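You operate a simulated robot arm through the tools that you are given. There is no shell and no other tool. Be economical: measure what you need, move in short steps, check, and stop when the job is done.

Carry out the task below with a simulated robot arm. There is one attempt and no reset: what you move stays moved.

## Task
Cure the sleeve for 30 minutes at air level mid.
Fine: blue button, then green button; one run, heat left at 130 C; watch till the screen says done.

The check looks at the end state, three seconds after you hand in, the way a careful person would. Anything else that was tipped, shoved, dropped, spilled or broken makes it a failure.

## Robot
A 7-joint arm with a fingered hand on a trunk, on a base that drives. Base frame: it is fixed to the floor where the robot stands at the start and does not move with it; the origin is under the middle of the robot, x ahead of it, y to its left, z up. Units: m, degrees, N and s.
Its first joint turns from -166.0 to 166.0 degrees. Places, roughly: blue button marked first [1.3, 0, 1.3]; blue knob marked minutes [1.1, 0.1, 1.3]; green button marked second [1.3, 0, 1.2]; grey button marked clear [1, 0.2, 1.4]; latch with yellow knob [0.9, 0.2, 0.8]; lever marked mould [1.1, 0, 1]; orange knob marked heat [1.1, 0.1, 1.4]; screen marked status [0.7, 0.3, 1.5]; teal knob marked air level [1.1, 0.1, 1.1]. Payload 3.7 kg.
The tool frame sits at the grasp point between the pads (the TCP): z along the fingers, y along the line on which they close. The tips reach 0.025 m beyond it. The gripper opens to 0.088 m. The gripper's body begins 0.029 m behind the TCP. The gripper is a hand of 5 fingers: y runs from the thumb to the fingers, the wrist lies at [-0.013, -0.106, -0.174] in the tool frame, and closing takes about 1.5 s.
Orientation is that of the tool frame in the base frame, as a unit quaternion [w, x, y, z]. With the fingers straight down and the wrist toward the robot, the tool's x, y and z point along [0, 1, 0], [1, 0, 0] and [0, 0, -1] of the base frame.

## Interface
- The arm moves only by the tool servo_tool. Its argument "plan" is a list of rows, each a list of 6 numbers: the shift along the tool's x, y, z in m, then the turn, a rotation vector about the tool's x, y, z in degrees. In form: [[tx, ty, tz, ax, ay, az], ...]. A call has 1 to 10 rows; each row shifts and turns the commanded pose from where the row before left it, along the tool's axes as they then stand. "grip" is the gripper command, from -1 (shut) to 1 (fully open), values between in proportion, set as the call begins (left out, the last holds). A row lasts 0.2 s, in which the tool goes at most 0.05 m and 8.6 degrees; a call with a longer step from one row to the next is refused whole, and so is a gripper value outside its range. A pose out of reach is approached as far as the arm can. The call stops where the force on the tool passes 40 N (or 10 N more than at its start, if that is more) or the arm is blocked; 0.2 s more then pass. Each finger travels about 0.108 m/s and halts on what it meets, pressing with about 24 N; the grip force reading is that of the motor and also rises with nothing between the fingers. The clock runs only during rows and for 0.2 s after the last one: add rows that do not move to give the fingers time. The reply holds the time, the measured pose of the TCP, the force on the tool along the base axes, the opening and the grip force, in the units named above and with some noise, with the torque about the TCP (base axes, N m) and any sound that the robot's microphone picked up, and new pictures: "views" is both (left out), scene, wrist or none.
- Cameras (640 x 400 px; columns grow to the right, rows downward): "scene" is now at [0.1927, 0.2141, 1.3212]; the picture's right is [-0.11, -0.99, 0.00], its down [-0.23, 0.02, -0.97] and it looks along [0.97, -0.10, -0.23] (base axes); focal length 221 px, centre (320, 200). "wrist" rides on the gripper at [0.059, -0.079, -0.105] in the tool frame; the picture's right is [-0.73, 0.32, -0.61], its down [-0.62, -0.68, 0.38] and it looks along [-0.29, 0.66, 0.70] (tool axes); focal length 234 px, centre (320, 200). There is no depth. A picture from a camera that has moved, and an enlarged one, comes with that camera's place and axes in the base frame and with its lens.
- drive_base(legs): drives the robot by 1 to 6 legs, each [ahead, left, turn to the left] in m, m and degrees, along the robot's own axes; the way and the turn of a leg run together, so that a leg with both is an arc; at most 1.5 m and 180 degrees a leg. The arm and the cameras ride along, it lands a little off, and it stops where it bumps. It gives what a move gives, and a new picture of the scene camera.
- finger_targets(index, middle, ring, little, thumb_bend, thumb_turn): sets how far each is bent, from 0 (flat) to 100 (curled in); at 30 the hand is open as for a grip, at 70 the pads meet at the TCP. One left out holds its place. A second passes; each finger stops where it meets its share of the squeeze, and holds until it gets a number again. A gripper value or a shape takes the hand back. It gives what a move gives, with no picture; readings hold the bend of each and the force on index, middle, ring, little, thumb and palm. thumb_turn goes from beside the hand (0) to across from the fingers (100), as for a grip.
- set_grasp(shape): the hand has 5 fingers and takes this shape, open, in about a second: jaw (thumb against the fingers, like two jaws); tri (thumb and two fingers); tip (a fingertip pinch); poke (one finger out to press); point (the index stretched); flat (the hand flat); cup (the hand cupped); fist (a fist). The gripper value then closes the fingers along that shape, each until it touches; the sizes above hold for jaw. It gives what a move gives, with no picture.
- pan_tilt(pan, tilt): turns the head with the scene camera to pan (to the left, within 120 degrees either way) and tilt (down, from -29 to 69), counted from straight ahead of the robot. It gives what a move gives, and a new picture of the scene camera.
- zoom(camera, box): a new picture of the part [left, top, right, bottom] of that camera's present view, enlarged. No time passes.
- job_done(): hands the job in; it is judged then, once.

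Go step by step. Nothing tells you exact positions but the pictures and the camera data: compare them with the known pose of the tool, close in by small moves and look again before you grip or let go. The budget is 120 turns and 260 pictures, counting those below and the enlarged ones. Unless the task says otherwise, let go and move clear before handing in, and close with one line.

The tools are called after "Emit:" as a command line: name --pt "numbers of a row" for each row, then --argument value for the rest, lists and objects as JSON in quotes. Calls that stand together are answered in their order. servo_tool: Moves the arm, as the interface text tells. Its arguments: {"type":"object","properties":{"plan":{"type":"array"},"grip":{"type":"number"},"views":{"type":"string","enum":["both","scene","wrist","none"]}},"required":["plan"]} The other tools are called the same way: set_grasp (shape) gives the hand a shape; finger_targets (index, middle, ring, little, thumb_bend, thumb_turn) moves the fingers one by one; drive_base (legs) drives the base; pan_tilt (pan, tilt) turns the head that bears the scene camera; zoom (camera, box) takes an enlarged picture of a part of a camera's view; job_done () hands the job in.

At the start:

```text
time_s: 0.0
eef_pos: [0.7756, -0.091, 1.0]
orientation: [-0.001, 0.707, 0.707, 0.0]
contact_force: [-0.1, -0.1, -0.4]
wrist_torque: [0.0, -0.01, -0.01]
opening: 0.0876
finger_force: 0.1
shape: jaw
bend: [30.0, 30.0, 30.0, 30.0, 30.0, 98.0]
finger forces: [0.0, 0.1, 0.0, 0.0, 0.0, 0.0]
robot x, y, heading: [-0.004, -0.0008, 0.2]
head pan, tilt: [-6.1, 13.2]
```

scene: 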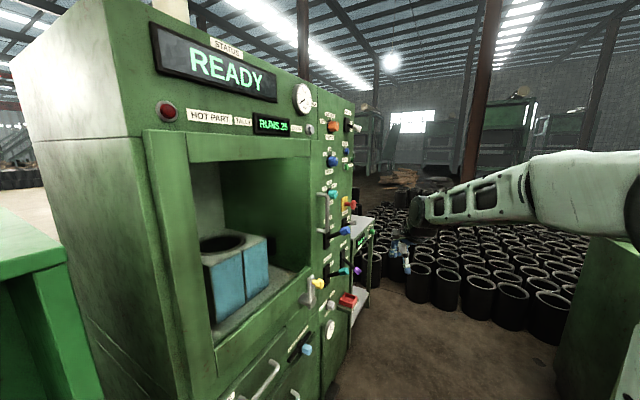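
wrist: 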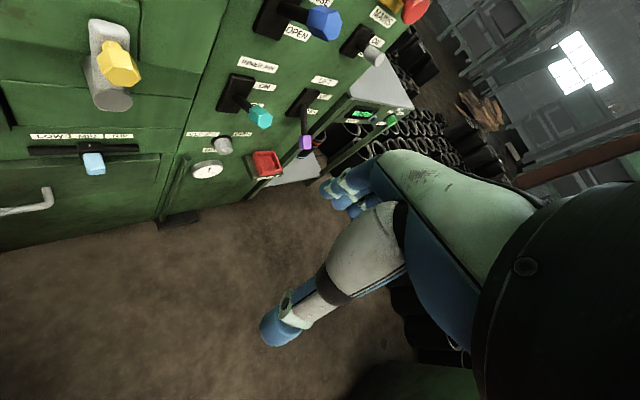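

I see a green press machine on the left-front, its panel of knobs facing the right-front; the screen reads READY. I'll zoom in to read the controls.

Emit:
zoom --camera "scene" --box '[280, 80, 400, 200]'

Emit:
zoom --camera "scene" --box '[280, 180, 400, 350]'

Emit:
zoom --camera "wrist" --box '[180, 0, 440, 200]'

Emit:
zoom --camera "scene" --box '[140, 10, 360, 150]'

```text
3.33 times, centred on (340, 140) of scene
camera zoom: at [0.1927, 0.2141, 1.3212], right [-0.11, -0.99, 0.0], down [-0.23, 0.02, -0.97], along [0.97, -0.1, -0.23], focal length 736 px, centre (253, 400)
```

zoom: 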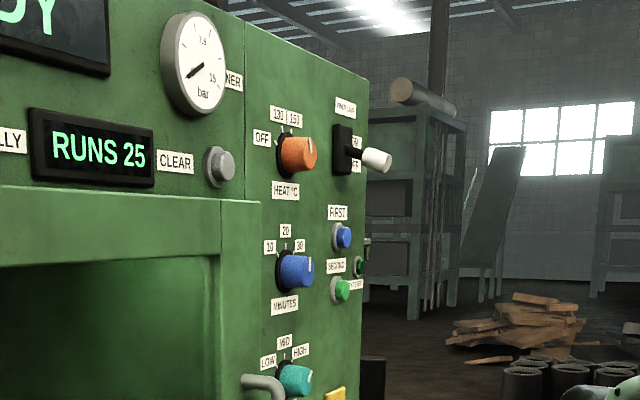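

```text
2.35 times, centred on (340, 265) of scene
camera zoom: at [0.1927, 0.2141, 1.3212], right [-0.11, -0.99, 0.0], down [-0.23, 0.02, -0.97], along [0.97, -0.1, -0.23], focal length 520 px, centre (273, 47)
```

zoom: 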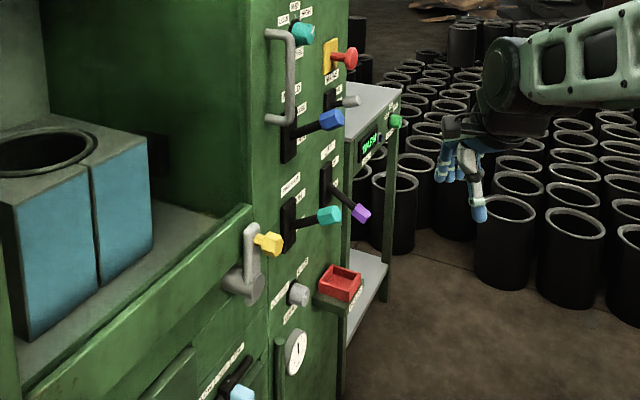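

```text
2.00 times, centred on (310, 100) of wrist
camera zoom: at [0.6969, -0.0324, 1.1039], right [0.32, -0.73, 0.61], down [-0.68, -0.62, -0.38], along [0.66, -0.29, -0.7], focal length 468 px, centre (340, 400)
```

zoom: 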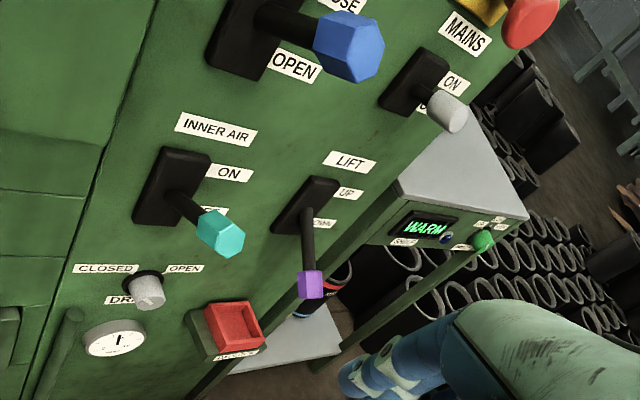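

```text
2.86 times, centred on (250, 80) of scene
camera zoom: at [0.1927, 0.2141, 1.3212], right [-0.11, -0.99, 0.0], down [-0.23, 0.02, -0.97], along [0.97, -0.1, -0.23], focal length 631 px, centre (520, 543)
```

zoom: 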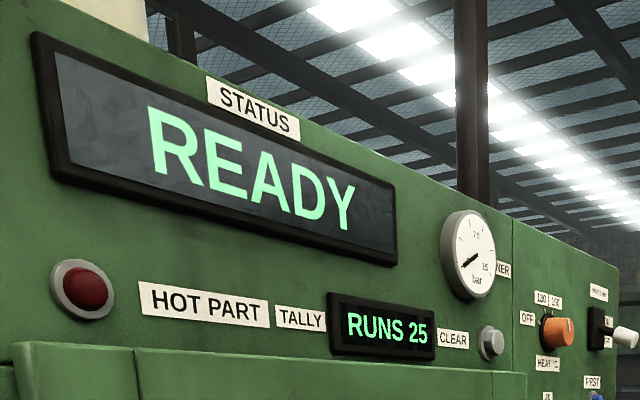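

The machine has many controls and I can't read all the settings yet. I'll look around before I move.

Emit:
pan_tilt --pan -50 --tilt 30

Emit:
pan_tilt --pan -20 --tilt 45

Emit:
zoom --camera "wrist" --box '[0, 0, 260, 220]'

```text
time_s: 1.1
eef_pos: [0.7763, -0.0916, 1.0005]
orientation: [0.0, 0.707, 0.707, 0.001]
contact_force: [0.2, 0.1, 0.2]
wrist_torque: [-0.01, 0.02, -0.01]
opening: 0.0877
finger_force: 0.0
shape: jaw
bend: [30.0, 30.0, 30.0, 30.0, 30.0, 98.0]
finger forces: [0.1, 0.0, 0.1, 0.0, 0.0, 0.0]
robot x, y, heading: [0.0025, -0.003, 0.3]
head pan, tilt: [-50.0, 30.0]
camera scene: at [0.1581, 0.1548, 1.294], right [-0.77, -0.64, 0.0], down [-0.32, 0.38, -0.87], along [0.56, -0.66, -0.5], focal length 221 px, centre (320, 200)
```

scene: 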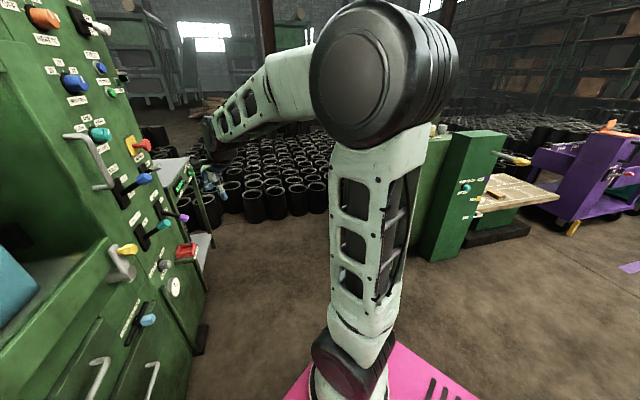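

```text
time_s: 2.1
eef_pos: [0.7753, -0.09, 0.9991]
orientation: [0.0, 0.707, 0.707, 0.0]
contact_force: [0.5, 0.0, 0.5]
wrist_torque: [0.02, -0.01, -0.01]
opening: 0.0878
finger_force: 0.2
shape: jaw
bend: [30.0, 30.0, 30.0, 30.0, 30.0, 98.0]
finger forces: [0.0, 0.0, 0.1, 0.1, 0.0, 0.0]
robot x, y, heading: [0.0013, -0.0041, -0.0]
head pan, tilt: [-20.0, 45.0]
camera scene: at [0.1763, 0.1962, 1.2714], right [-0.34, -0.94, 0.0], down [-0.66, 0.24, -0.71], along [0.66, -0.24, -0.71], focal length 221 px, centre (320, 200)
```

scene: 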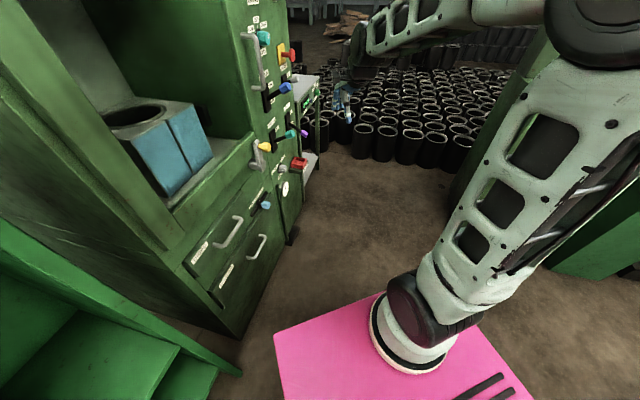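

```text
1.82 times, centred on (130, 110) of wrist
camera zoom: at [0.6969, -0.0324, 1.1039], right [0.32, -0.73, 0.61], down [-0.68, -0.62, -0.38], along [0.66, -0.29, -0.7], focal length 426 px, centre (666, 364)
```

zoom: 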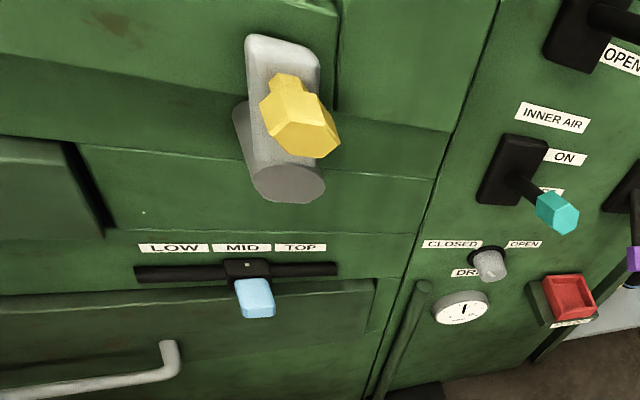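

The floor in front of the panel looks clear out to about y = -1.3. I'll slide right and turn to face the panel, keeping well back for now.

Emit:
drive_base --legs '[[0, -0.65, 0], [0, 0, 60], [0, -0.6, 0]]'

Emit:
pan_tilt --pan 0 --tilt 10

```text
time_s: 11.3
eef_pos: [0.9716, -0.3153, 1.0006]
orientation: [0.001, 0.292, 0.956, 0.001]
contact_force: [-0.2, -0.4, 0.2]
wrist_torque: [0.0, 0.0, 0.0]
opening: 0.0878
finger_force: 0.1
shape: jaw
bend: [30.0, 30.0, 30.0, 30.0, 30.0, 98.0]
finger forces: [0.1, 0.0, 0.0, 0.0, 0.0, 0.0]
robot x, y, heading: [0.4618, -0.9055, 56.0]
head pan, tilt: [-20.0, 45.0]
stopped in leg 3: the robot was blocked; the commanded pose is now the measured one
camera scene: at [0.3974, -0.6512, 1.2714], right [0.59, -0.81, 0.0], down [-0.57, -0.42, -0.71], along [0.57, 0.42, -0.71], focal length 221 px, centre (320, 200)
```

scene: 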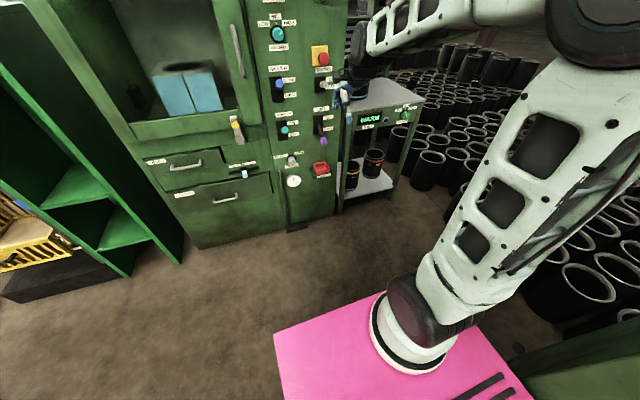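

```text
time_s: 12.3
eef_pos: [0.9726, -0.3152, 1.0014]
orientation: [0.0, 0.293, 0.956, 0.0]
contact_force: [-0.3, -0.1, 0.2]
wrist_torque: [0.01, -0.02, 0.01]
opening: 0.0878
finger_force: 0.1
shape: jaw
bend: [30.0, 30.0, 30.0, 30.0, 30.0, 98.0]
finger forces: [0.0, 0.0, 0.0, 0.0, 0.0, 0.1]
robot x, y, heading: [0.4661, -0.9058, 56.1]
head pan, tilt: [0.0, 10.0]
camera scene: at [0.3837, -0.6219, 1.3262], right [0.83, -0.56, 0.0], down [-0.1, -0.14, -0.98], along [0.55, 0.82, -0.17], focal length 221 px, centre (320, 200)
```

scene: 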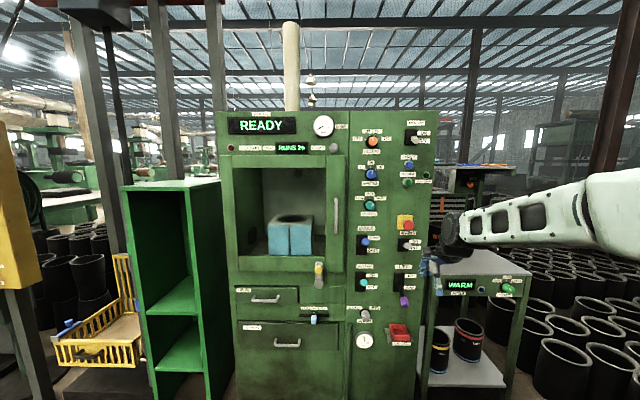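

I'm facing the panel squarely now, and the base bumped something on its right. I'll zoom in to read all the controls.

Emit:
zoom --camera "scene" --box '[340, 110, 440, 230]'

Emit:
zoom --camera "scene" --box '[340, 225, 440, 355]'

Emit:
zoom --camera "scene" --box '[220, 105, 350, 265]'

Emit:
zoom --camera "scene" --box '[225, 255, 345, 355]'

Emit:
zoom --camera "scene" --box '[410, 240, 540, 390]'

Emit:
pan_tilt --pan -110 --tilt 45

```text
3.33 times, centred on (390, 170) of scene
camera zoom: at [0.3837, -0.6219, 1.3262], right [0.83, -0.56, 0.0], down [-0.1, -0.14, -0.98], along [0.55, 0.82, -0.17], focal length 736 px, centre (87, 300)
```

zoom: 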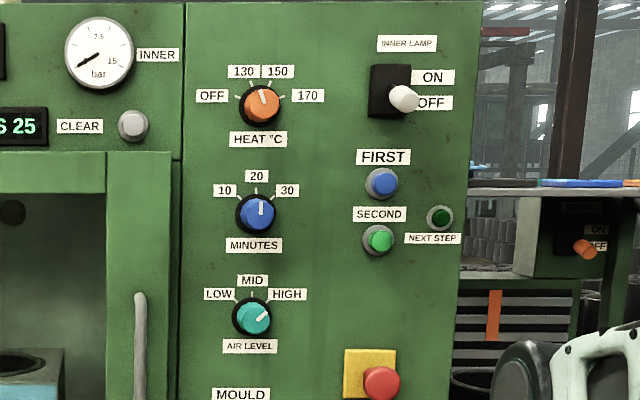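

```text
3.08 times, centred on (390, 290) of scene
camera zoom: at [0.3837, -0.6219, 1.3262], right [0.83, -0.56, 0.0], down [-0.1, -0.14, -0.98], along [0.55, 0.82, -0.17], focal length 679 px, centre (105, -77)
```

zoom: 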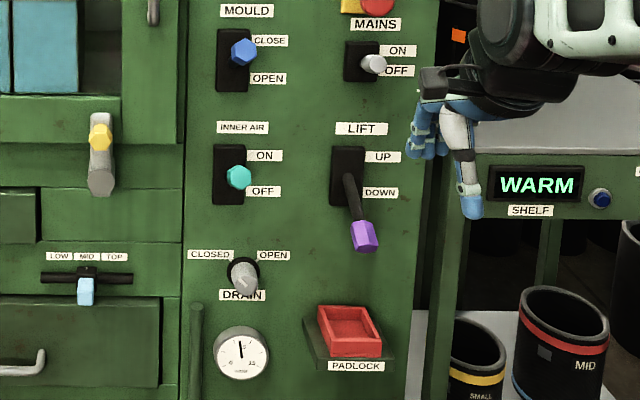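

```text
2.50 times, centred on (285, 185) of scene
camera zoom: at [0.3837, -0.6219, 1.3262], right [0.83, -0.56, 0.0], down [-0.1, -0.14, -0.98], along [0.55, 0.82, -0.17], focal length 552 px, centre (408, 238)
```

zoom: 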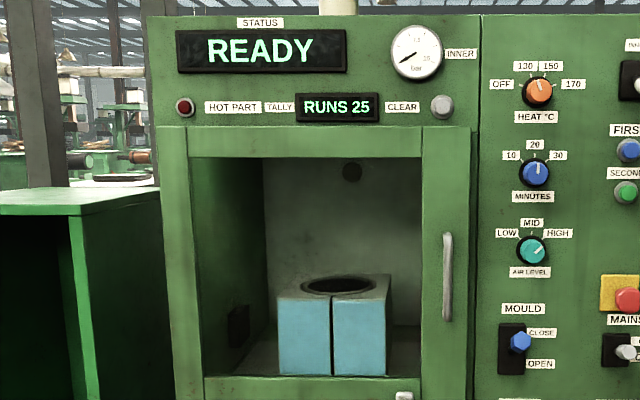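

```text
4.00 times, centred on (285, 305) of scene
camera zoom: at [0.3837, -0.6219, 1.3262], right [0.83, -0.56, 0.0], down [-0.1, -0.14, -0.98], along [0.55, 0.82, -0.17], focal length 883 px, centre (460, -220)
```

zoom: 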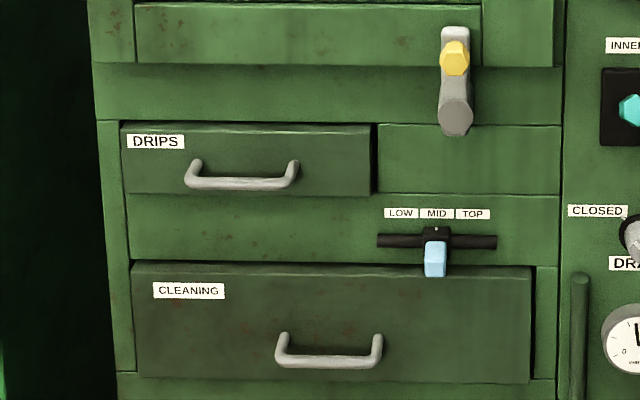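

```text
2.67 times, centred on (475, 315) of scene
camera zoom: at [0.3837, -0.6219, 1.3262], right [0.83, -0.56, 0.0], down [-0.1, -0.14, -0.98], along [0.55, 0.82, -0.17], focal length 589 px, centre (-93, -107)
```

zoom: 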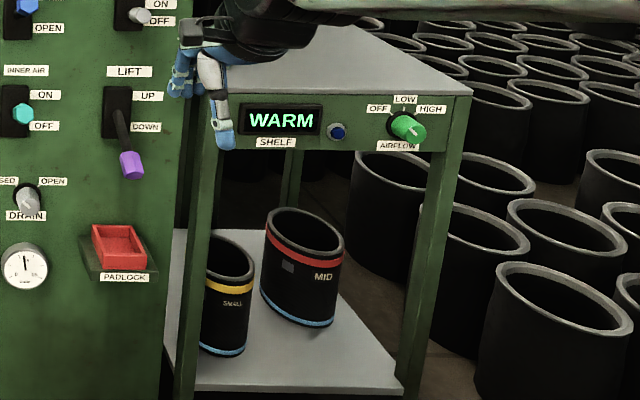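

```text
time_s: 14.2
eef_pos: [0.9716, -0.3152, 1.0]
orientation: [-0.001, 0.292, 0.956, 0.0]
contact_force: [1.1, 0.5, 0.3]
wrist_torque: [0.02, -0.02, -0.03]
opening: 0.0878
finger_force: 0.0
shape: jaw
bend: [30.0, 30.0, 30.0, 30.0, 30.0, 98.0]
finger forces: [0.1, 0.0, 0.1, 0.0, 0.1, 0.1]
robot x, y, heading: [0.4645, -0.9072, 56.0]
head pan, tilt: [-110.0, 45.0]
camera scene: at [0.3795, -0.7647, 1.2714], right [-0.81, -0.59, 0.0], down [-0.42, 0.57, -0.71], along [0.42, -0.57, -0.71], focal length 221 px, centre (320, 200)
```

scene: 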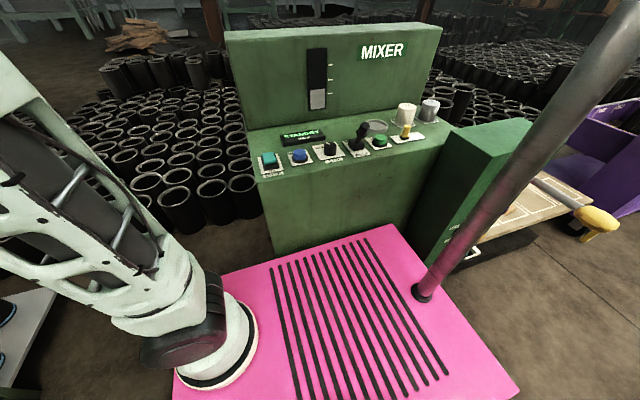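

Settings as I read them: heat 130, minutes 20 (needs 30), air level HIGH (needs MID). The base touched only the heavy mixer console. Next I'll tilt the hand so the fingers point at the panel.

Emit:
servo_tool --pt "0 0 0 -8.5 0 0" --pt "0 0 0 -8.5 0 0" --pt "0 0 0 -8.5 0 0" --pt "0 0 0 -8.5 0 0" --pt "0 0 0 -8.5 0 0" --pt "0 0 0 -8.5 0 0" --pt "0 0 0 -8.5 0 0" --pt "0 0 0 -8.5 0 0" --pt "0 0 0 -8.5 0 0" --pt "0 0 0 -8.5 0 0" --views "none"

Emit:
servo_tool --pt "0 0 0 -5 0 0" --pt "0 0.05 0 0 0 0" --pt "0 0.05 0 0 0 0" --pt "0 0.05 0 0 0 0" --pt "0 0.05 0 0 0 0" --pt "0 0 0 0 0 0" --views "wrist"

Emit:
pan_tilt --pan 0 --tilt 15

```text
time_s: 16.4
eef_pos: [0.9733, -0.3154, 0.9996]
orientation: [0.196, 0.214, 0.705, 0.647]
contact_force: [-0.3, -0.2, -0.7]
wrist_torque: [-0.04, -0.02, 0.0]
opening: 0.0875
finger_force: 0.0
shape: jaw
bend: [30.0, 30.0, 30.0, 30.0, 30.0, 98.0]
finger forces: [0.0, 0.0, 0.1, 0.1, 0.1, 0.0]
robot x, y, heading: [0.4614, -0.9054, 55.9]
head pan, tilt: [-110.0, 45.0]
```

```text
time_s: 17.8
eef_pos: [0.9722, -0.3133, 1.1998]
orientation: [0.206, 0.207, 0.677, 0.676]
contact_force: [0.1, -0.1, 0.6]
wrist_torque: [0.0, -0.02, 0.02]
opening: 0.0876
finger_force: 0.1
shape: jaw
bend: [30.0, 30.0, 30.0, 30.0, 30.0, 98.0]
finger forces: [0.0, 0.1, 0.0, 0.0, 0.0, 0.0]
robot x, y, heading: [0.4622, -0.9076, 56.0]
head pan, tilt: [-110.0, 45.0]
camera wrist: at [0.8657, -0.3686, 1.1215], right [0.26, -0.91, 0.32], down [0.73, -0.03, -0.68], along [0.63, 0.41, 0.66], focal length 234 px, centre (320, 200)
```

wrist: 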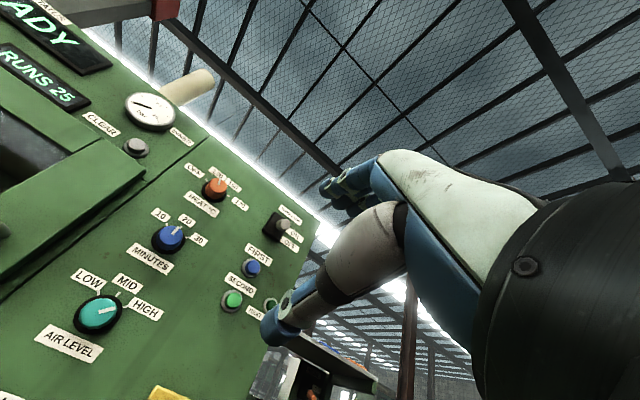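

```text
time_s: 19.7
eef_pos: [0.9729, -0.3147, 1.2006]
orientation: [0.207, 0.207, 0.676, 0.676]
contact_force: [-0.1, -0.9, -0.1]
wrist_torque: [-0.01, 0.01, -0.01]
opening: 0.088
finger_force: 0.0
shape: jaw
bend: [30.0, 30.0, 30.0, 30.0, 30.0, 98.0]
finger forces: [0.0, 0.0, 0.0, 0.1, 0.0, 0.0]
robot x, y, heading: [0.4627, -0.9063, 56.0]
head pan, tilt: [0.0, 15.0]
camera scene: at [0.3839, -0.6216, 1.3182], right [0.83, -0.56, 0.0], down [-0.14, -0.21, -0.97], along [0.54, 0.8, -0.26], focal length 221 px, centre (320, 200)
```

scene: 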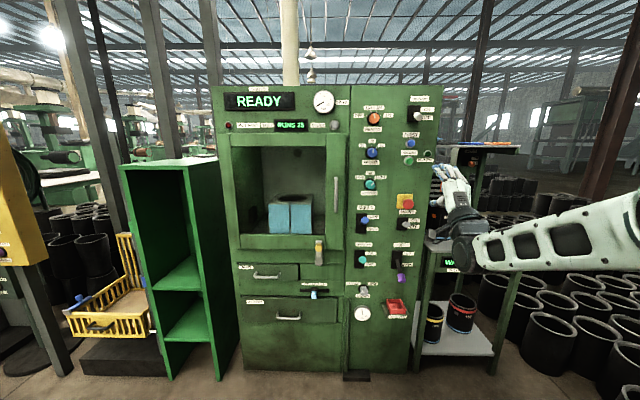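

The fingers point at the panel now, which by triangulation is about 0.4 m ahead of the tool. I'll check the levers and the latch more closely.

Emit:
zoom --camera "scene" --box '[345, 195, 425, 325]'

Emit:
zoom --camera "scene" --box '[225, 125, 355, 275]'

Emit:
zoom --camera "scene" --box '[345, 85, 440, 195]'

```text
3.08 times, centred on (385, 260) of scene
camera zoom: at [0.3839, -0.6216, 1.3182], right [0.83, -0.56, 0.0], down [-0.14, -0.21, -0.97], along [0.54, 0.8, -0.26], focal length 679 px, centre (120, 15)
```

zoom: 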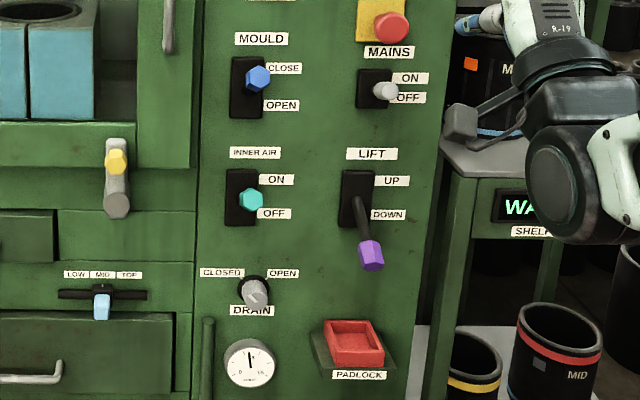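

```text
2.67 times, centred on (290, 200) of scene
camera zoom: at [0.3839, -0.6216, 1.3182], right [0.83, -0.56, 0.0], down [-0.14, -0.21, -0.97], along [0.54, 0.8, -0.26], focal length 589 px, centre (400, 200)
```

zoom: 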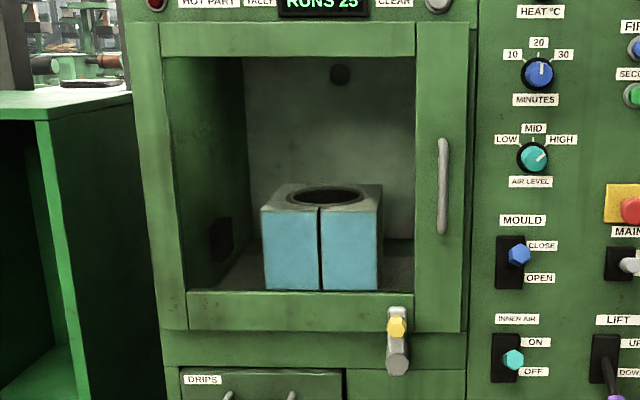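

```text
3.64 times, centred on (392, 140) of scene
camera zoom: at [0.3839, -0.6216, 1.3182], right [0.83, -0.56, 0.0], down [-0.14, -0.21, -0.97], along [0.54, 0.8, -0.26], focal length 803 px, centre (56, 418)
```

zoom: 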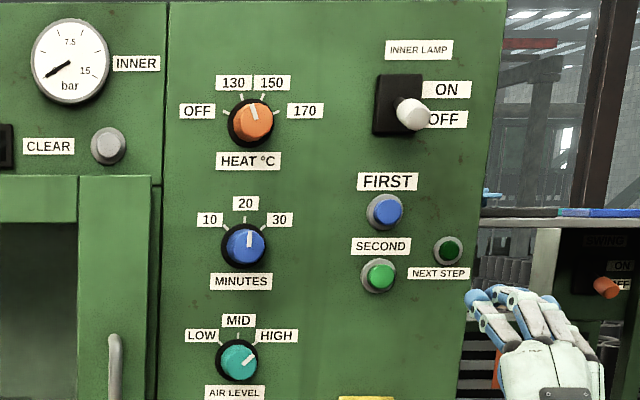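

The mould lever is at CLOSE, heat is at 130 and the screen is READY. I'll move the base closer and take the tri shape.

Emit:
drive_base --legs '[[0.14, 0, 0]]'

Emit:
set_grasp --shape "tri"

```text
time_s: 21.0
eef_pos: [1.0523, -0.1972, 1.2006]
orientation: [0.207, 0.207, 0.676, 0.676]
contact_force: [-0.4, -0.4, -0.6]
wrist_torque: [-0.01, -0.01, -0.01]
opening: 0.0879
finger_force: 0.1
shape: jaw
bend: [30.0, 30.0, 30.0, 30.0, 30.0, 98.0]
finger forces: [0.0, 0.0, 0.0, 0.1, 0.0, 0.0]
robot x, y, heading: [0.5444, -0.7868, 55.9]
head pan, tilt: [0.0, 15.0]
camera scene: at [0.4623, -0.505, 1.3182], right [0.83, -0.56, 0.0], down [-0.14, -0.21, -0.97], along [0.54, 0.8, -0.26], focal length 221 px, centre (320, 200)
```

scene: 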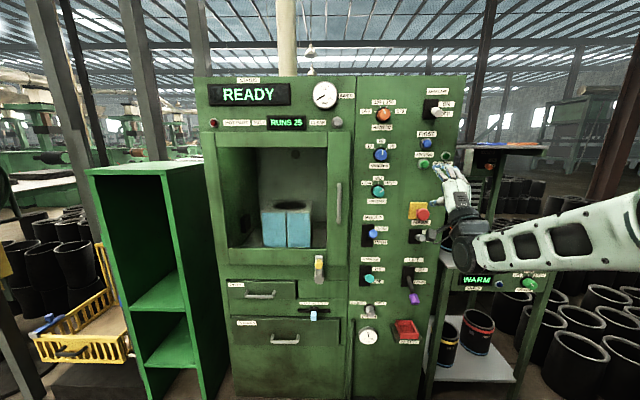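

```text
time_s: 21.9
eef_pos: [1.0527, -0.1978, 1.201]
orientation: [0.207, 0.207, 0.676, 0.676]
contact_force: [0.0, 0.3, 0.4]
wrist_torque: [-0.01, 0.01, -0.03]
opening: 0.0878
finger_force: 0.0
shape: tri
bend: [30.0, 30.0, 99.0, 99.0, 30.0, 98.0]
finger forces: [0.1, 0.0, 0.0, 0.0, 0.1, 0.0]
robot x, y, heading: [0.5406, -0.7883, 56.0]
head pan, tilt: [0.0, 15.0]
```

Tri shape is set. I'll line the tool up in front of the minutes knob and look.

Emit:
servo_tool --pt "0.045 0.035 0 0 0 0" --pt "0.045 0.035 0 0 0 0" --pt "0 0 0.04 0 0 0" --pt "0 0 0.04 0 0 0" --pt "0 0 0 0 0 0"

Emit:
zoom --camera "scene" --box '[340, 90, 460, 220]'

```text
refused: row 1 steps farther than a row can; nothing moved
```

```text
3.08 times, centred on (400, 155) of scene
camera zoom: at [0.4623, -0.505, 1.3182], right [0.83, -0.56, 0.0], down [-0.14, -0.21, -0.97], along [0.54, 0.8, -0.26], focal length 679 px, centre (74, 338)
```

zoom: 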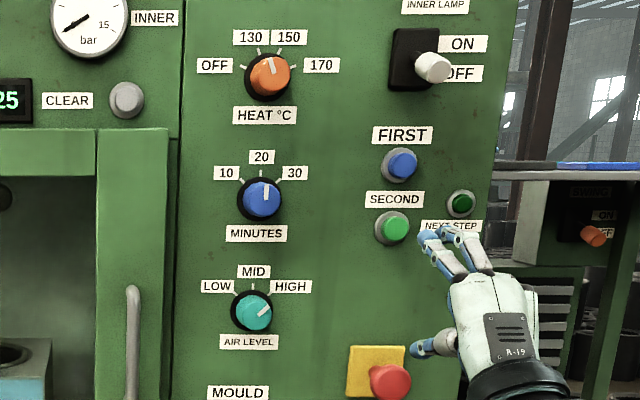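

That step was slightly too long, so I'll resend it in smaller rows.

Emit:
servo_tool --pt "0.03 0.024 0 0 0 0" --pt "0.03 0.024 0 0 0 0" --pt "0.03 0.022 0 0 0 0" --pt "0 0 0.04 0 0 0" --pt "0 0 0.04 0 0 0" --pt "0 0 0 0 0 0"

Emit:
zoom --camera "scene" --box '[320, 90, 460, 240]'

```text
time_s: 23.3
eef_pos: [1.0206, -0.0806, 1.2702]
orientation: [0.207, 0.207, 0.676, 0.676]
contact_force: [-0.2, 0.3, -0.9]
wrist_torque: [0.01, 0.0, 0.0]
opening: 0.0879
finger_force: 0.1
shape: tri
bend: [30.0, 30.0, 99.0, 99.0, 30.0, 98.0]
finger forces: [0.0, 0.1, 0.0, 0.0, 0.0, 0.0]
robot x, y, heading: [0.5402, -0.7935, 55.8]
head pan, tilt: [0.0, 15.0]
camera scene: at [0.4622, -0.5051, 1.3182], right [0.83, -0.56, 0.0], down [-0.14, -0.21, -0.97], along [0.54, 0.8, -0.26], focal length 221 px, centre (320, 200)
camera wrist: at [0.9132, -0.1347, 1.1907], right [0.26, -0.91, 0.32], down [0.73, -0.03, -0.68], along [0.63, 0.41, 0.66], focal length 234 px, centre (320, 200)
```

scene: 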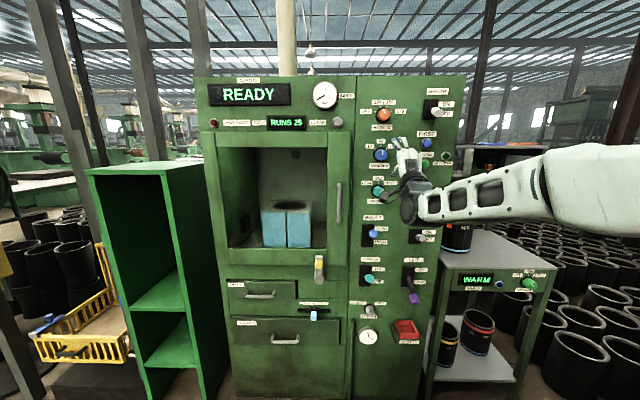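
wrist: 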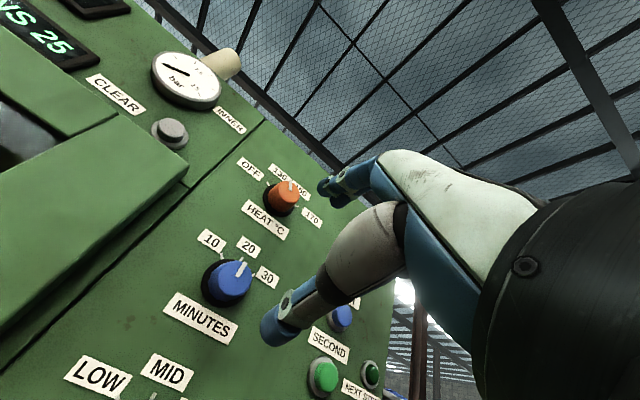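

```text
2.67 times, centred on (390, 165) of scene
camera zoom: at [0.4622, -0.5051, 1.3182], right [0.83, -0.56, 0.0], down [-0.14, -0.21, -0.97], along [0.54, 0.8, -0.26], focal length 589 px, centre (133, 293)
```

zoom: 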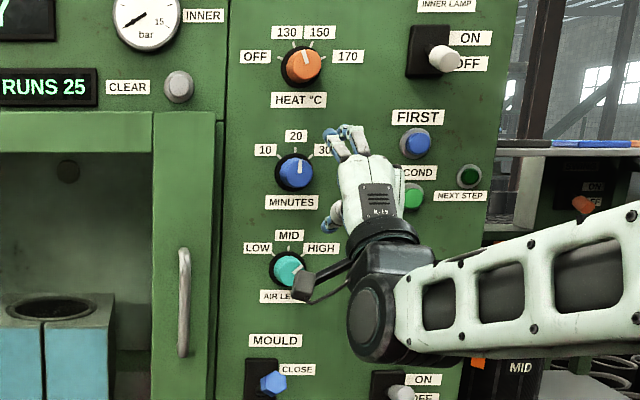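

The tool is centred on the minutes knob at about u 0.89, z 1.27, with the finger tips roughly 0.14 m short of it. I'll advance with the hand open.

Emit:
servo_tool --pt "0 0 0.03 0 0 0" --pt "0 0 0.03 0 0 0" --pt "0 0 0.03 0 0 0" --pt "0 0 0.03 0 0 0" --pt "0 0 0.015 0 0 0" --pt "0 0 0 0 0 0"

Emit:
zoom --camera "scene" --box '[350, 110, 430, 200]'

```text
time_s: 24.7
eef_pos: [1.0966, 0.0303, 1.271]
orientation: [0.207, 0.207, 0.676, 0.676]
contact_force: [0.6, 0.0, 0.0]
wrist_torque: [-0.02, -0.01, 0.03]
opening: 0.0875
finger_force: 0.1
shape: tri
bend: [30.0, 30.0, 99.0, 99.0, 30.0, 98.0]
finger forces: [0.0, 0.0, 0.1, 0.0, 0.0, 0.1]
robot x, y, heading: [0.5422, -0.7896, 56.1]
head pan, tilt: [0.0, 15.0]
camera scene: at [0.4623, -0.505, 1.3182], right [0.83, -0.56, 0.0], down [-0.14, -0.21, -0.97], along [0.54, 0.8, -0.26], focal length 221 px, centre (320, 200)
camera wrist: at [0.9894, -0.0232, 1.1907], right [0.26, -0.91, 0.32], down [0.73, -0.03, -0.68], along [0.63, 0.41, 0.66], focal length 234 px, centre (320, 200)
```

scene: 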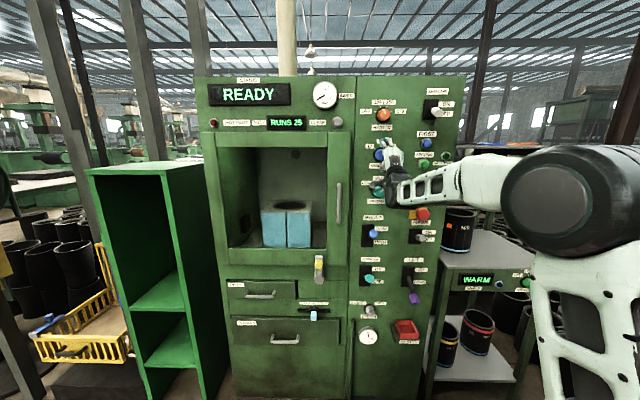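
wrist: 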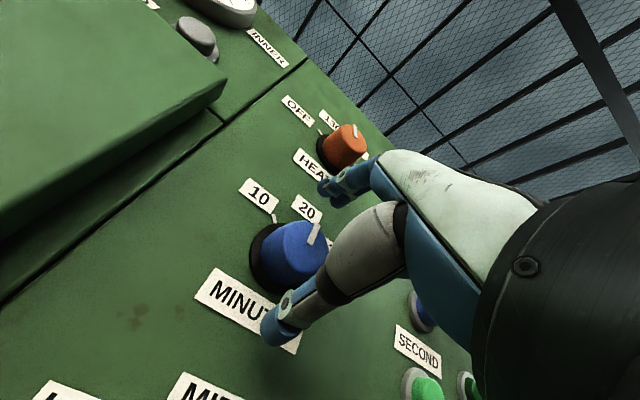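

```text
4.44 times, centred on (390, 155) of scene
camera zoom: at [0.4623, -0.505, 1.3182], right [0.83, -0.56, 0.0], down [-0.14, -0.21, -0.97], along [0.54, 0.8, -0.26], focal length 981 px, centre (9, 400)
```

zoom: 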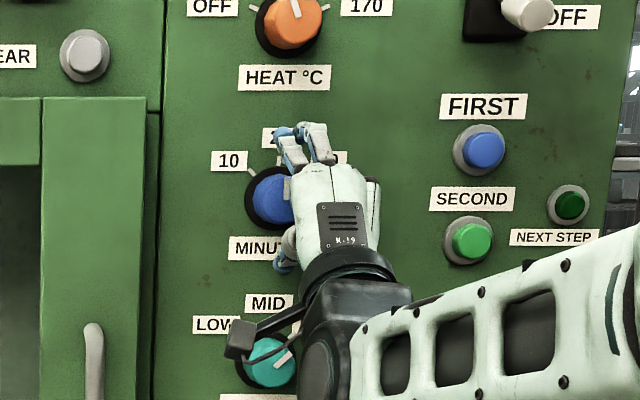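

The hand is on axis around the knob. I'll advance the last 2.5 cm and close.

Emit:
servo_tool --pt "0 0 0.012 0 0 0" --pt "0 0 0.01 0 0 0" --pt "0 0 0 0 0 0" --views "none"

Emit:
servo_tool --pt "0 0 0 0 0 0" --pt "0 0 0 0 0 0" --pt "0 0 0 0 0 0" --pt "0 0 0 0 0 0" --pt "0 0 0 0 0 0" --pt "0 0 0 0 0 0" --pt "0 0 0 0 0 0" --grip -0.6

```text
time_s: 25.5
eef_pos: [1.1098, 0.048, 1.2702]
orientation: [0.207, 0.207, 0.676, 0.676]
contact_force: [0.0, -0.6, 0.0]
wrist_torque: [-0.02, 0.02, 0.03]
opening: 0.0879
finger_force: 0.1
shape: tri
bend: [30.0, 30.0, 99.0, 99.0, 30.0, 98.0]
finger forces: [0.0, 0.1, 0.1, 0.1, 0.0, 0.1]
robot x, y, heading: [0.5396, -0.789, 56.0]
head pan, tilt: [0.0, 15.0]
```

```text
time_s: 27.1
eef_pos: [1.1097, 0.0483, 1.2712]
orientation: [0.206, 0.206, 0.677, 0.676]
contact_force: [0.5, -0.9, -0.9]
wrist_torque: [-0.03, 0.02, -0.03]
opening: 0.0334
finger_force: 24.5
shape: tri
bend: [74.0, 51.0, 100.0, 100.0, 72.0, 100.0]
finger forces: [10.7, 10.4, 0.0, 0.0, 21.9, 0.0]
robot x, y, heading: [0.5434, -0.7895, 56.0]
head pan, tilt: [0.0, 15.0]
camera scene: at [0.4624, -0.505, 1.3182], right [0.83, -0.56, 0.0], down [-0.14, -0.21, -0.97], along [0.54, 0.8, -0.26], focal length 221 px, centre (320, 200)
camera wrist: at [1.0024, -0.0052, 1.1907], right [0.26, -0.91, 0.32], down [0.73, -0.03, -0.68], along [0.63, 0.41, 0.66], focal length 234 px, centre (320, 200)
```

scene: 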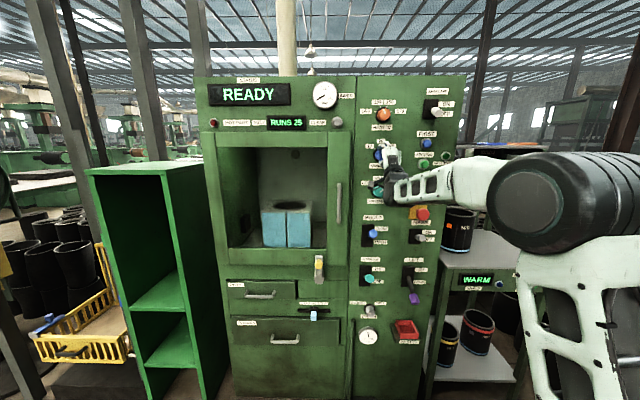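
wrist: 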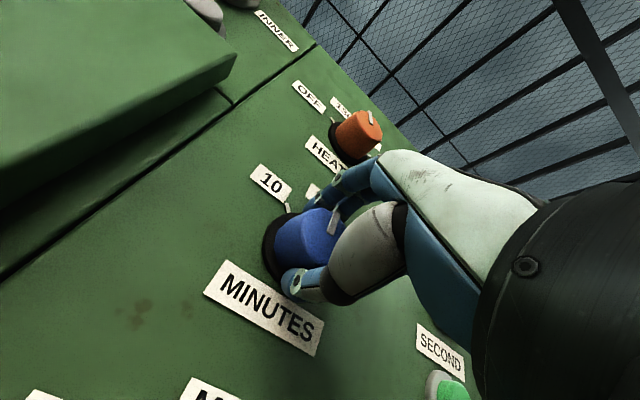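

The knob is gripped with a 33 mm opening. I'll turn it clockwise about 50° to 30.

Emit:
servo_tool --pt "0 0 0 0 0 8" --pt "0 0 0 0 0 8" --pt "0 0 0 0 0 8" --pt "0 0 0 0 0 8" --pt "0 0 0 0 0 8" --pt "0 0 0 0 0 8" --pt "0 0 0 0 0 0"

Emit:
zoom --camera "scene" --box '[350, 110, 430, 200]'

```text
time_s: 28.7
eef_pos: [1.109, 0.0497, 1.2708]
orientation: [-0.086, 0.465, 0.533, 0.702]
contact_force: [0.3, 1.3, -4.8]
wrist_torque: [-0.02, -0.01, -0.09]
opening: 0.033
finger_force: 23.8
shape: tri
bend: [74.0, 51.0, 100.0, 100.0, 72.0, 100.0]
finger forces: [10.6, 11.0, 0.0, 0.1, 23.9, 0.0]
robot x, y, heading: [0.5461, -0.79, 56.0]
head pan, tilt: [0.0, 15.0]
camera scene: at [0.4624, -0.5048, 1.3181], right [0.83, -0.56, 0.0], down [-0.14, -0.21, -0.97], along [0.54, 0.8, -0.26], focal length 221 px, centre (320, 200)
camera wrist: at [0.9696, 0.0169, 1.2607], right [0.26, -0.91, -0.32], down [0.14, 0.37, -0.92], along [0.96, 0.2, 0.22], focal length 234 px, centre (320, 200)
```

scene: 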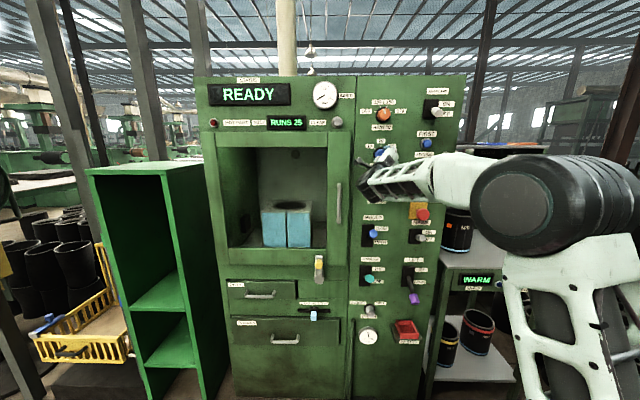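
wrist: 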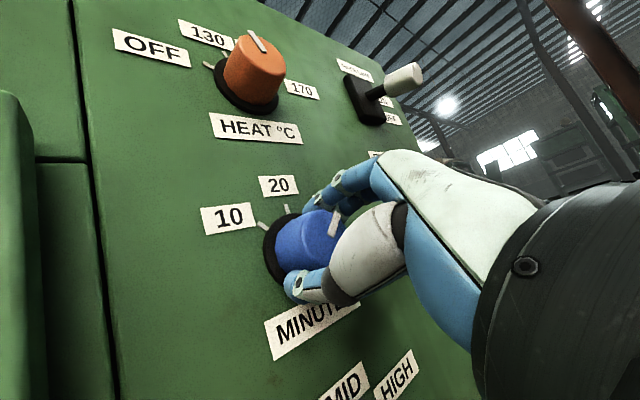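

```text
4.44 times, centred on (390, 155) of scene
camera zoom: at [0.4624, -0.5048, 1.3181], right [0.83, -0.56, 0.0], down [-0.14, -0.21, -0.97], along [0.54, 0.8, -0.26], focal length 981 px, centre (9, 400)
```

zoom: 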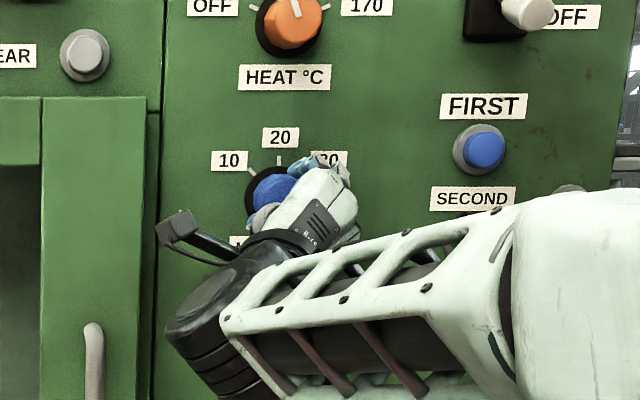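

The knob turned with the hand. I'll release, back off and check the pointer.

Emit:
servo_tool --pt "0 0 0 0 0 0" --pt "0 0 0 0 0 0" --pt "0 0 0 0 0 0" --pt "0 0 0 0 0 0" --pt "0 0 0 0 0 0" --pt "0 0 -0.03 0 0 0" --pt "0 0 -0.04 0 0 0" --pt "0 0 -0.04 0 0 0" --pt "0 0 0 0 0 0" --grip 1

Emit:
zoom --camera "scene" --box '[350, 110, 430, 200]'

Emit:
zoom --camera "wrist" --box '[160, 100, 400, 400]'

```text
time_s: 30.7
eef_pos: [1.0476, -0.0421, 1.2695]
orientation: [-0.086, 0.464, 0.533, 0.702]
contact_force: [-0.3, 0.3, 0.1]
wrist_torque: [0.01, 0.0, -0.03]
opening: 0.0877
finger_force: 0.0
shape: tri
bend: [30.0, 30.0, 99.0, 99.0, 30.0, 98.0]
finger forces: [0.1, 0.0, 0.1, 0.0, 0.0, 0.1]
robot x, y, heading: [0.5401, -0.7857, 56.0]
head pan, tilt: [0.0, 15.0]
camera scene: at [0.4623, -0.5049, 1.3182], right [0.83, -0.56, 0.0], down [-0.14, -0.21, -0.97], along [0.54, 0.8, -0.26], focal length 221 px, centre (320, 200)
camera wrist: at [0.9071, -0.0749, 1.2609], right [0.26, -0.91, -0.32], down [0.14, 0.37, -0.92], along [0.95, 0.2, 0.22], focal length 234 px, centre (320, 200)
```

scene: 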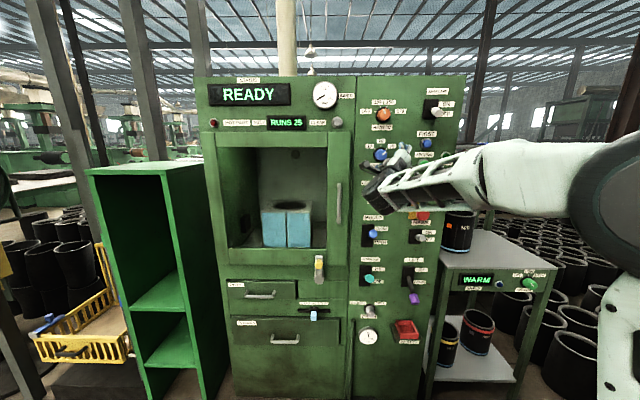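
wrist: 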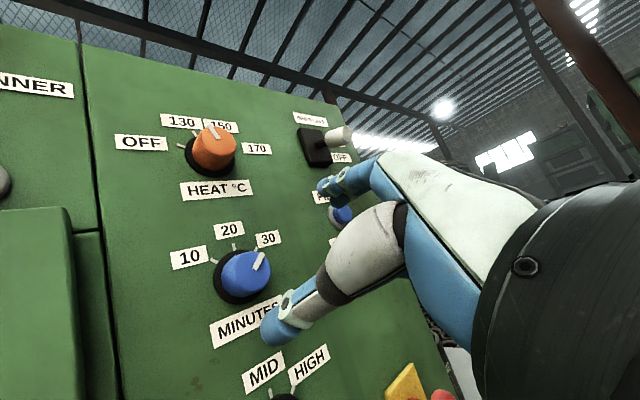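

```text
4.44 times, centred on (390, 155) of scene
camera zoom: at [0.4623, -0.5049, 1.3182], right [0.83, -0.56, 0.0], down [-0.14, -0.21, -0.97], along [0.54, 0.8, -0.26], focal length 981 px, centre (9, 400)
```

zoom: 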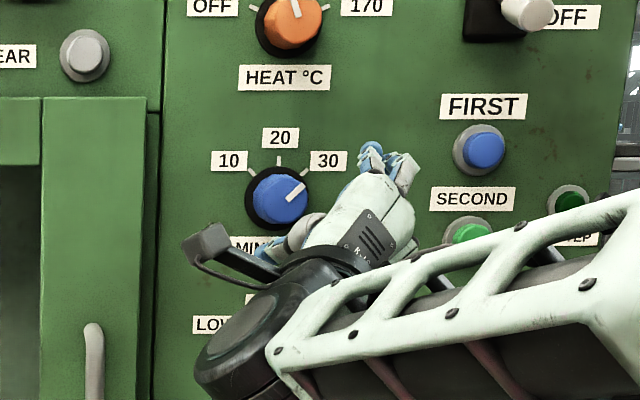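

```text
1.33 times, centred on (280, 250) of wrist
camera zoom: at [0.9071, -0.0749, 1.2609], right [0.26, -0.91, -0.32], down [0.14, 0.37, -0.92], along [0.95, 0.2, 0.22], focal length 312 px, centre (373, 133)
```

zoom: 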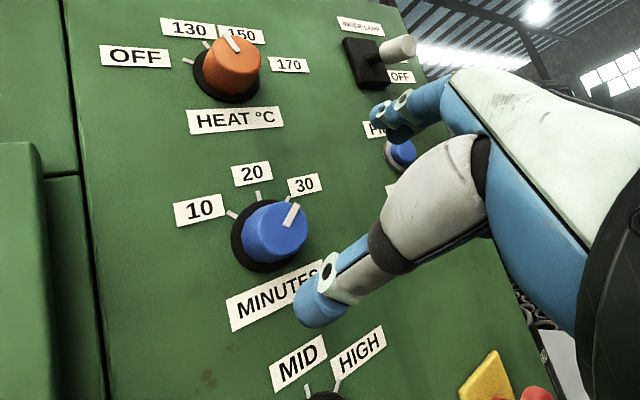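

Minutes now points at 30. The air-level knob is next: I'll move straight down about 0.14 m, keeping the hand rolled so I can turn it back to MID.

Emit:
servo_tool --pt "-0.0262 -0.0236 0 0 0 0" --pt "-0.0262 -0.0236 0 0 0 0" --pt "-0.0262 -0.0236 0 0 0 0" --pt "-0.0262 -0.0236 0 0 0 0" --pt "0 0 0 0 0 0"

Emit:
zoom --camera "scene" --box '[340, 150, 440, 280]'

```text
time_s: 31.9
eef_pos: [1.047, -0.0424, 1.13]
orientation: [-0.086, 0.464, 0.533, 0.702]
contact_force: [-0.1, 0.1, -0.3]
wrist_torque: [0.0, 0.02, 0.04]
opening: 0.0878
finger_force: 0.0
shape: tri
bend: [30.0, 30.0, 99.0, 99.0, 30.0, 98.0]
finger forces: [0.0, 0.0, 0.1, 0.0, 0.0, 0.0]
robot x, y, heading: [0.5384, -0.7878, 55.8]
head pan, tilt: [0.0, 15.0]
camera scene: at [0.4623, -0.505, 1.3182], right [0.83, -0.56, 0.0], down [-0.14, -0.21, -0.97], along [0.54, 0.8, -0.26], focal length 221 px, centre (320, 200)
camera wrist: at [0.9073, -0.0746, 1.1202], right [0.26, -0.91, -0.32], down [0.14, 0.37, -0.92], along [0.95, 0.2, 0.22], focal length 234 px, centre (320, 200)
```

scene: 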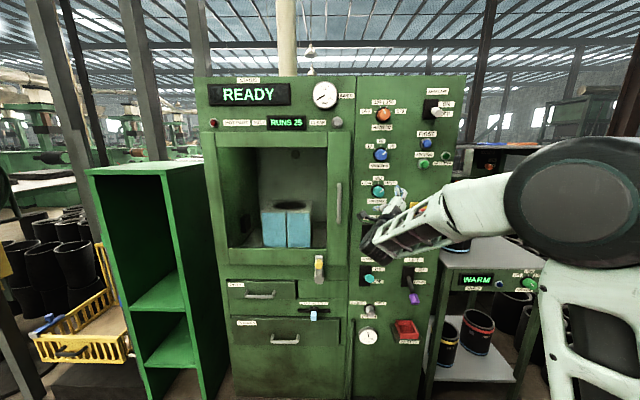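
wrist: 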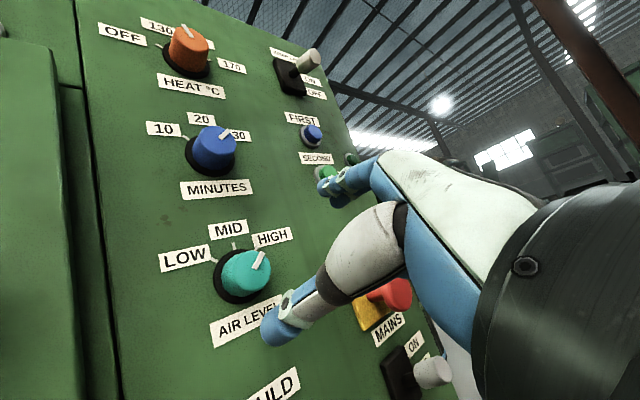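

```text
3.08 times, centred on (390, 215) of scene
camera zoom: at [0.4623, -0.505, 1.3182], right [0.83, -0.56, 0.0], down [-0.14, -0.21, -0.97], along [0.54, 0.8, -0.26], focal length 679 px, centre (105, 154)
```

zoom: 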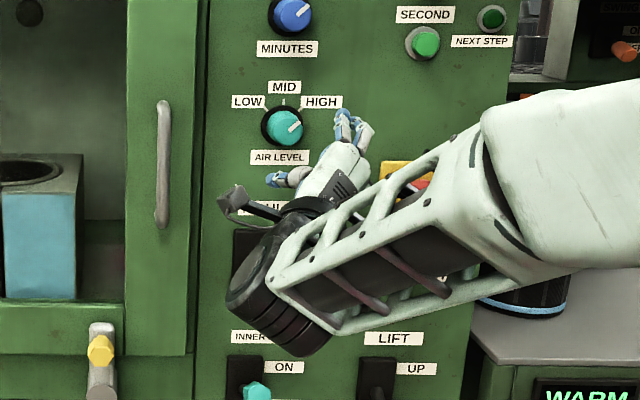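

The hand is aligned in front of the air-level knob. To keep the wrist well away from the MOULD lever during the turn, I'll roll another 48° here and then turn back from there.

Emit:
servo_tool --pt "0 0 0 0 0 8" --pt "0 0 0 0 0 8" --pt "0 0 0 0 0 8" --pt "0 0 0 0 0 8" --pt "0 0 0 0 0 8" --pt "0 0 0 0 0 8" --pt "0 0 0 0 0 0"

Emit:
zoom --camera "scene" --box '[340, 150, 440, 280]'

```text
time_s: 33.5
eef_pos: [1.0485, -0.0428, 1.1297]
orientation: [-0.364, 0.64, 0.299, 0.606]
contact_force: [0.2, -0.2, 0.8]
wrist_torque: [0.01, 0.04, 0.0]
opening: 0.0879
finger_force: 0.1
shape: tri
bend: [30.0, 30.0, 99.0, 99.0, 30.0, 98.0]
finger forces: [0.0, 0.0, 0.0, 0.0, 0.0, 0.0]
robot x, y, heading: [0.5413, -0.7882, 55.9]
head pan, tilt: [0.0, 15.0]
camera scene: at [0.4623, -0.505, 1.3182], right [0.83, -0.56, 0.0], down [-0.14, -0.21, -0.97], along [0.54, 0.8, -0.26], focal length 221 px, centre (320, 200)
camera wrist: at [0.9293, -0.0885, 1.1958], right [-0.14, -0.64, -0.76], down [-0.4, 0.73, -0.55], along [0.91, 0.23, -0.36], focal length 234 px, centre (320, 200)
```

scene: 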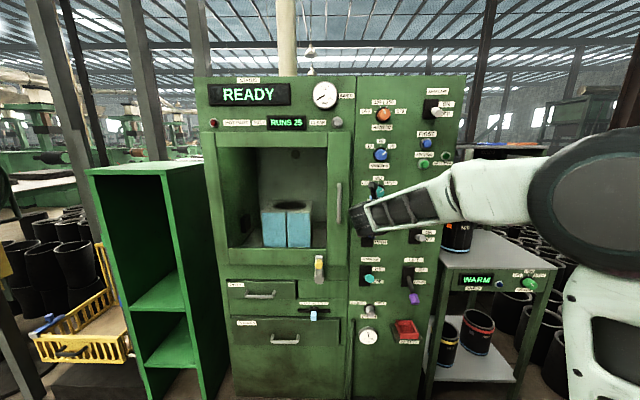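
wrist: 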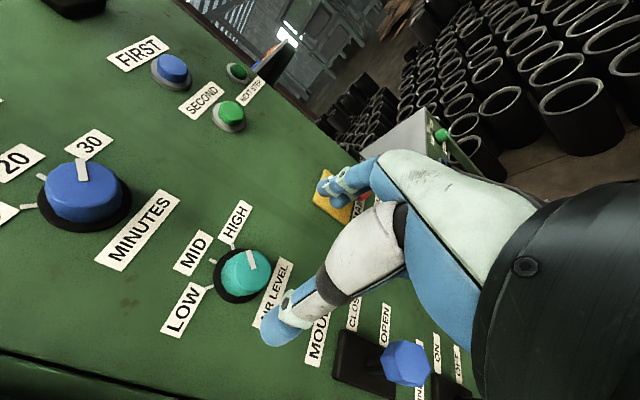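

```text
3.08 times, centred on (390, 215) of scene
camera zoom: at [0.4623, -0.505, 1.3182], right [0.83, -0.56, 0.0], down [-0.14, -0.21, -0.97], along [0.54, 0.8, -0.26], focal length 679 px, centre (105, 154)
```

zoom: 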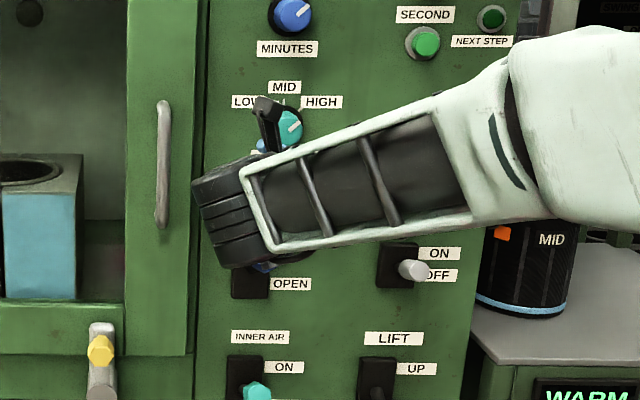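

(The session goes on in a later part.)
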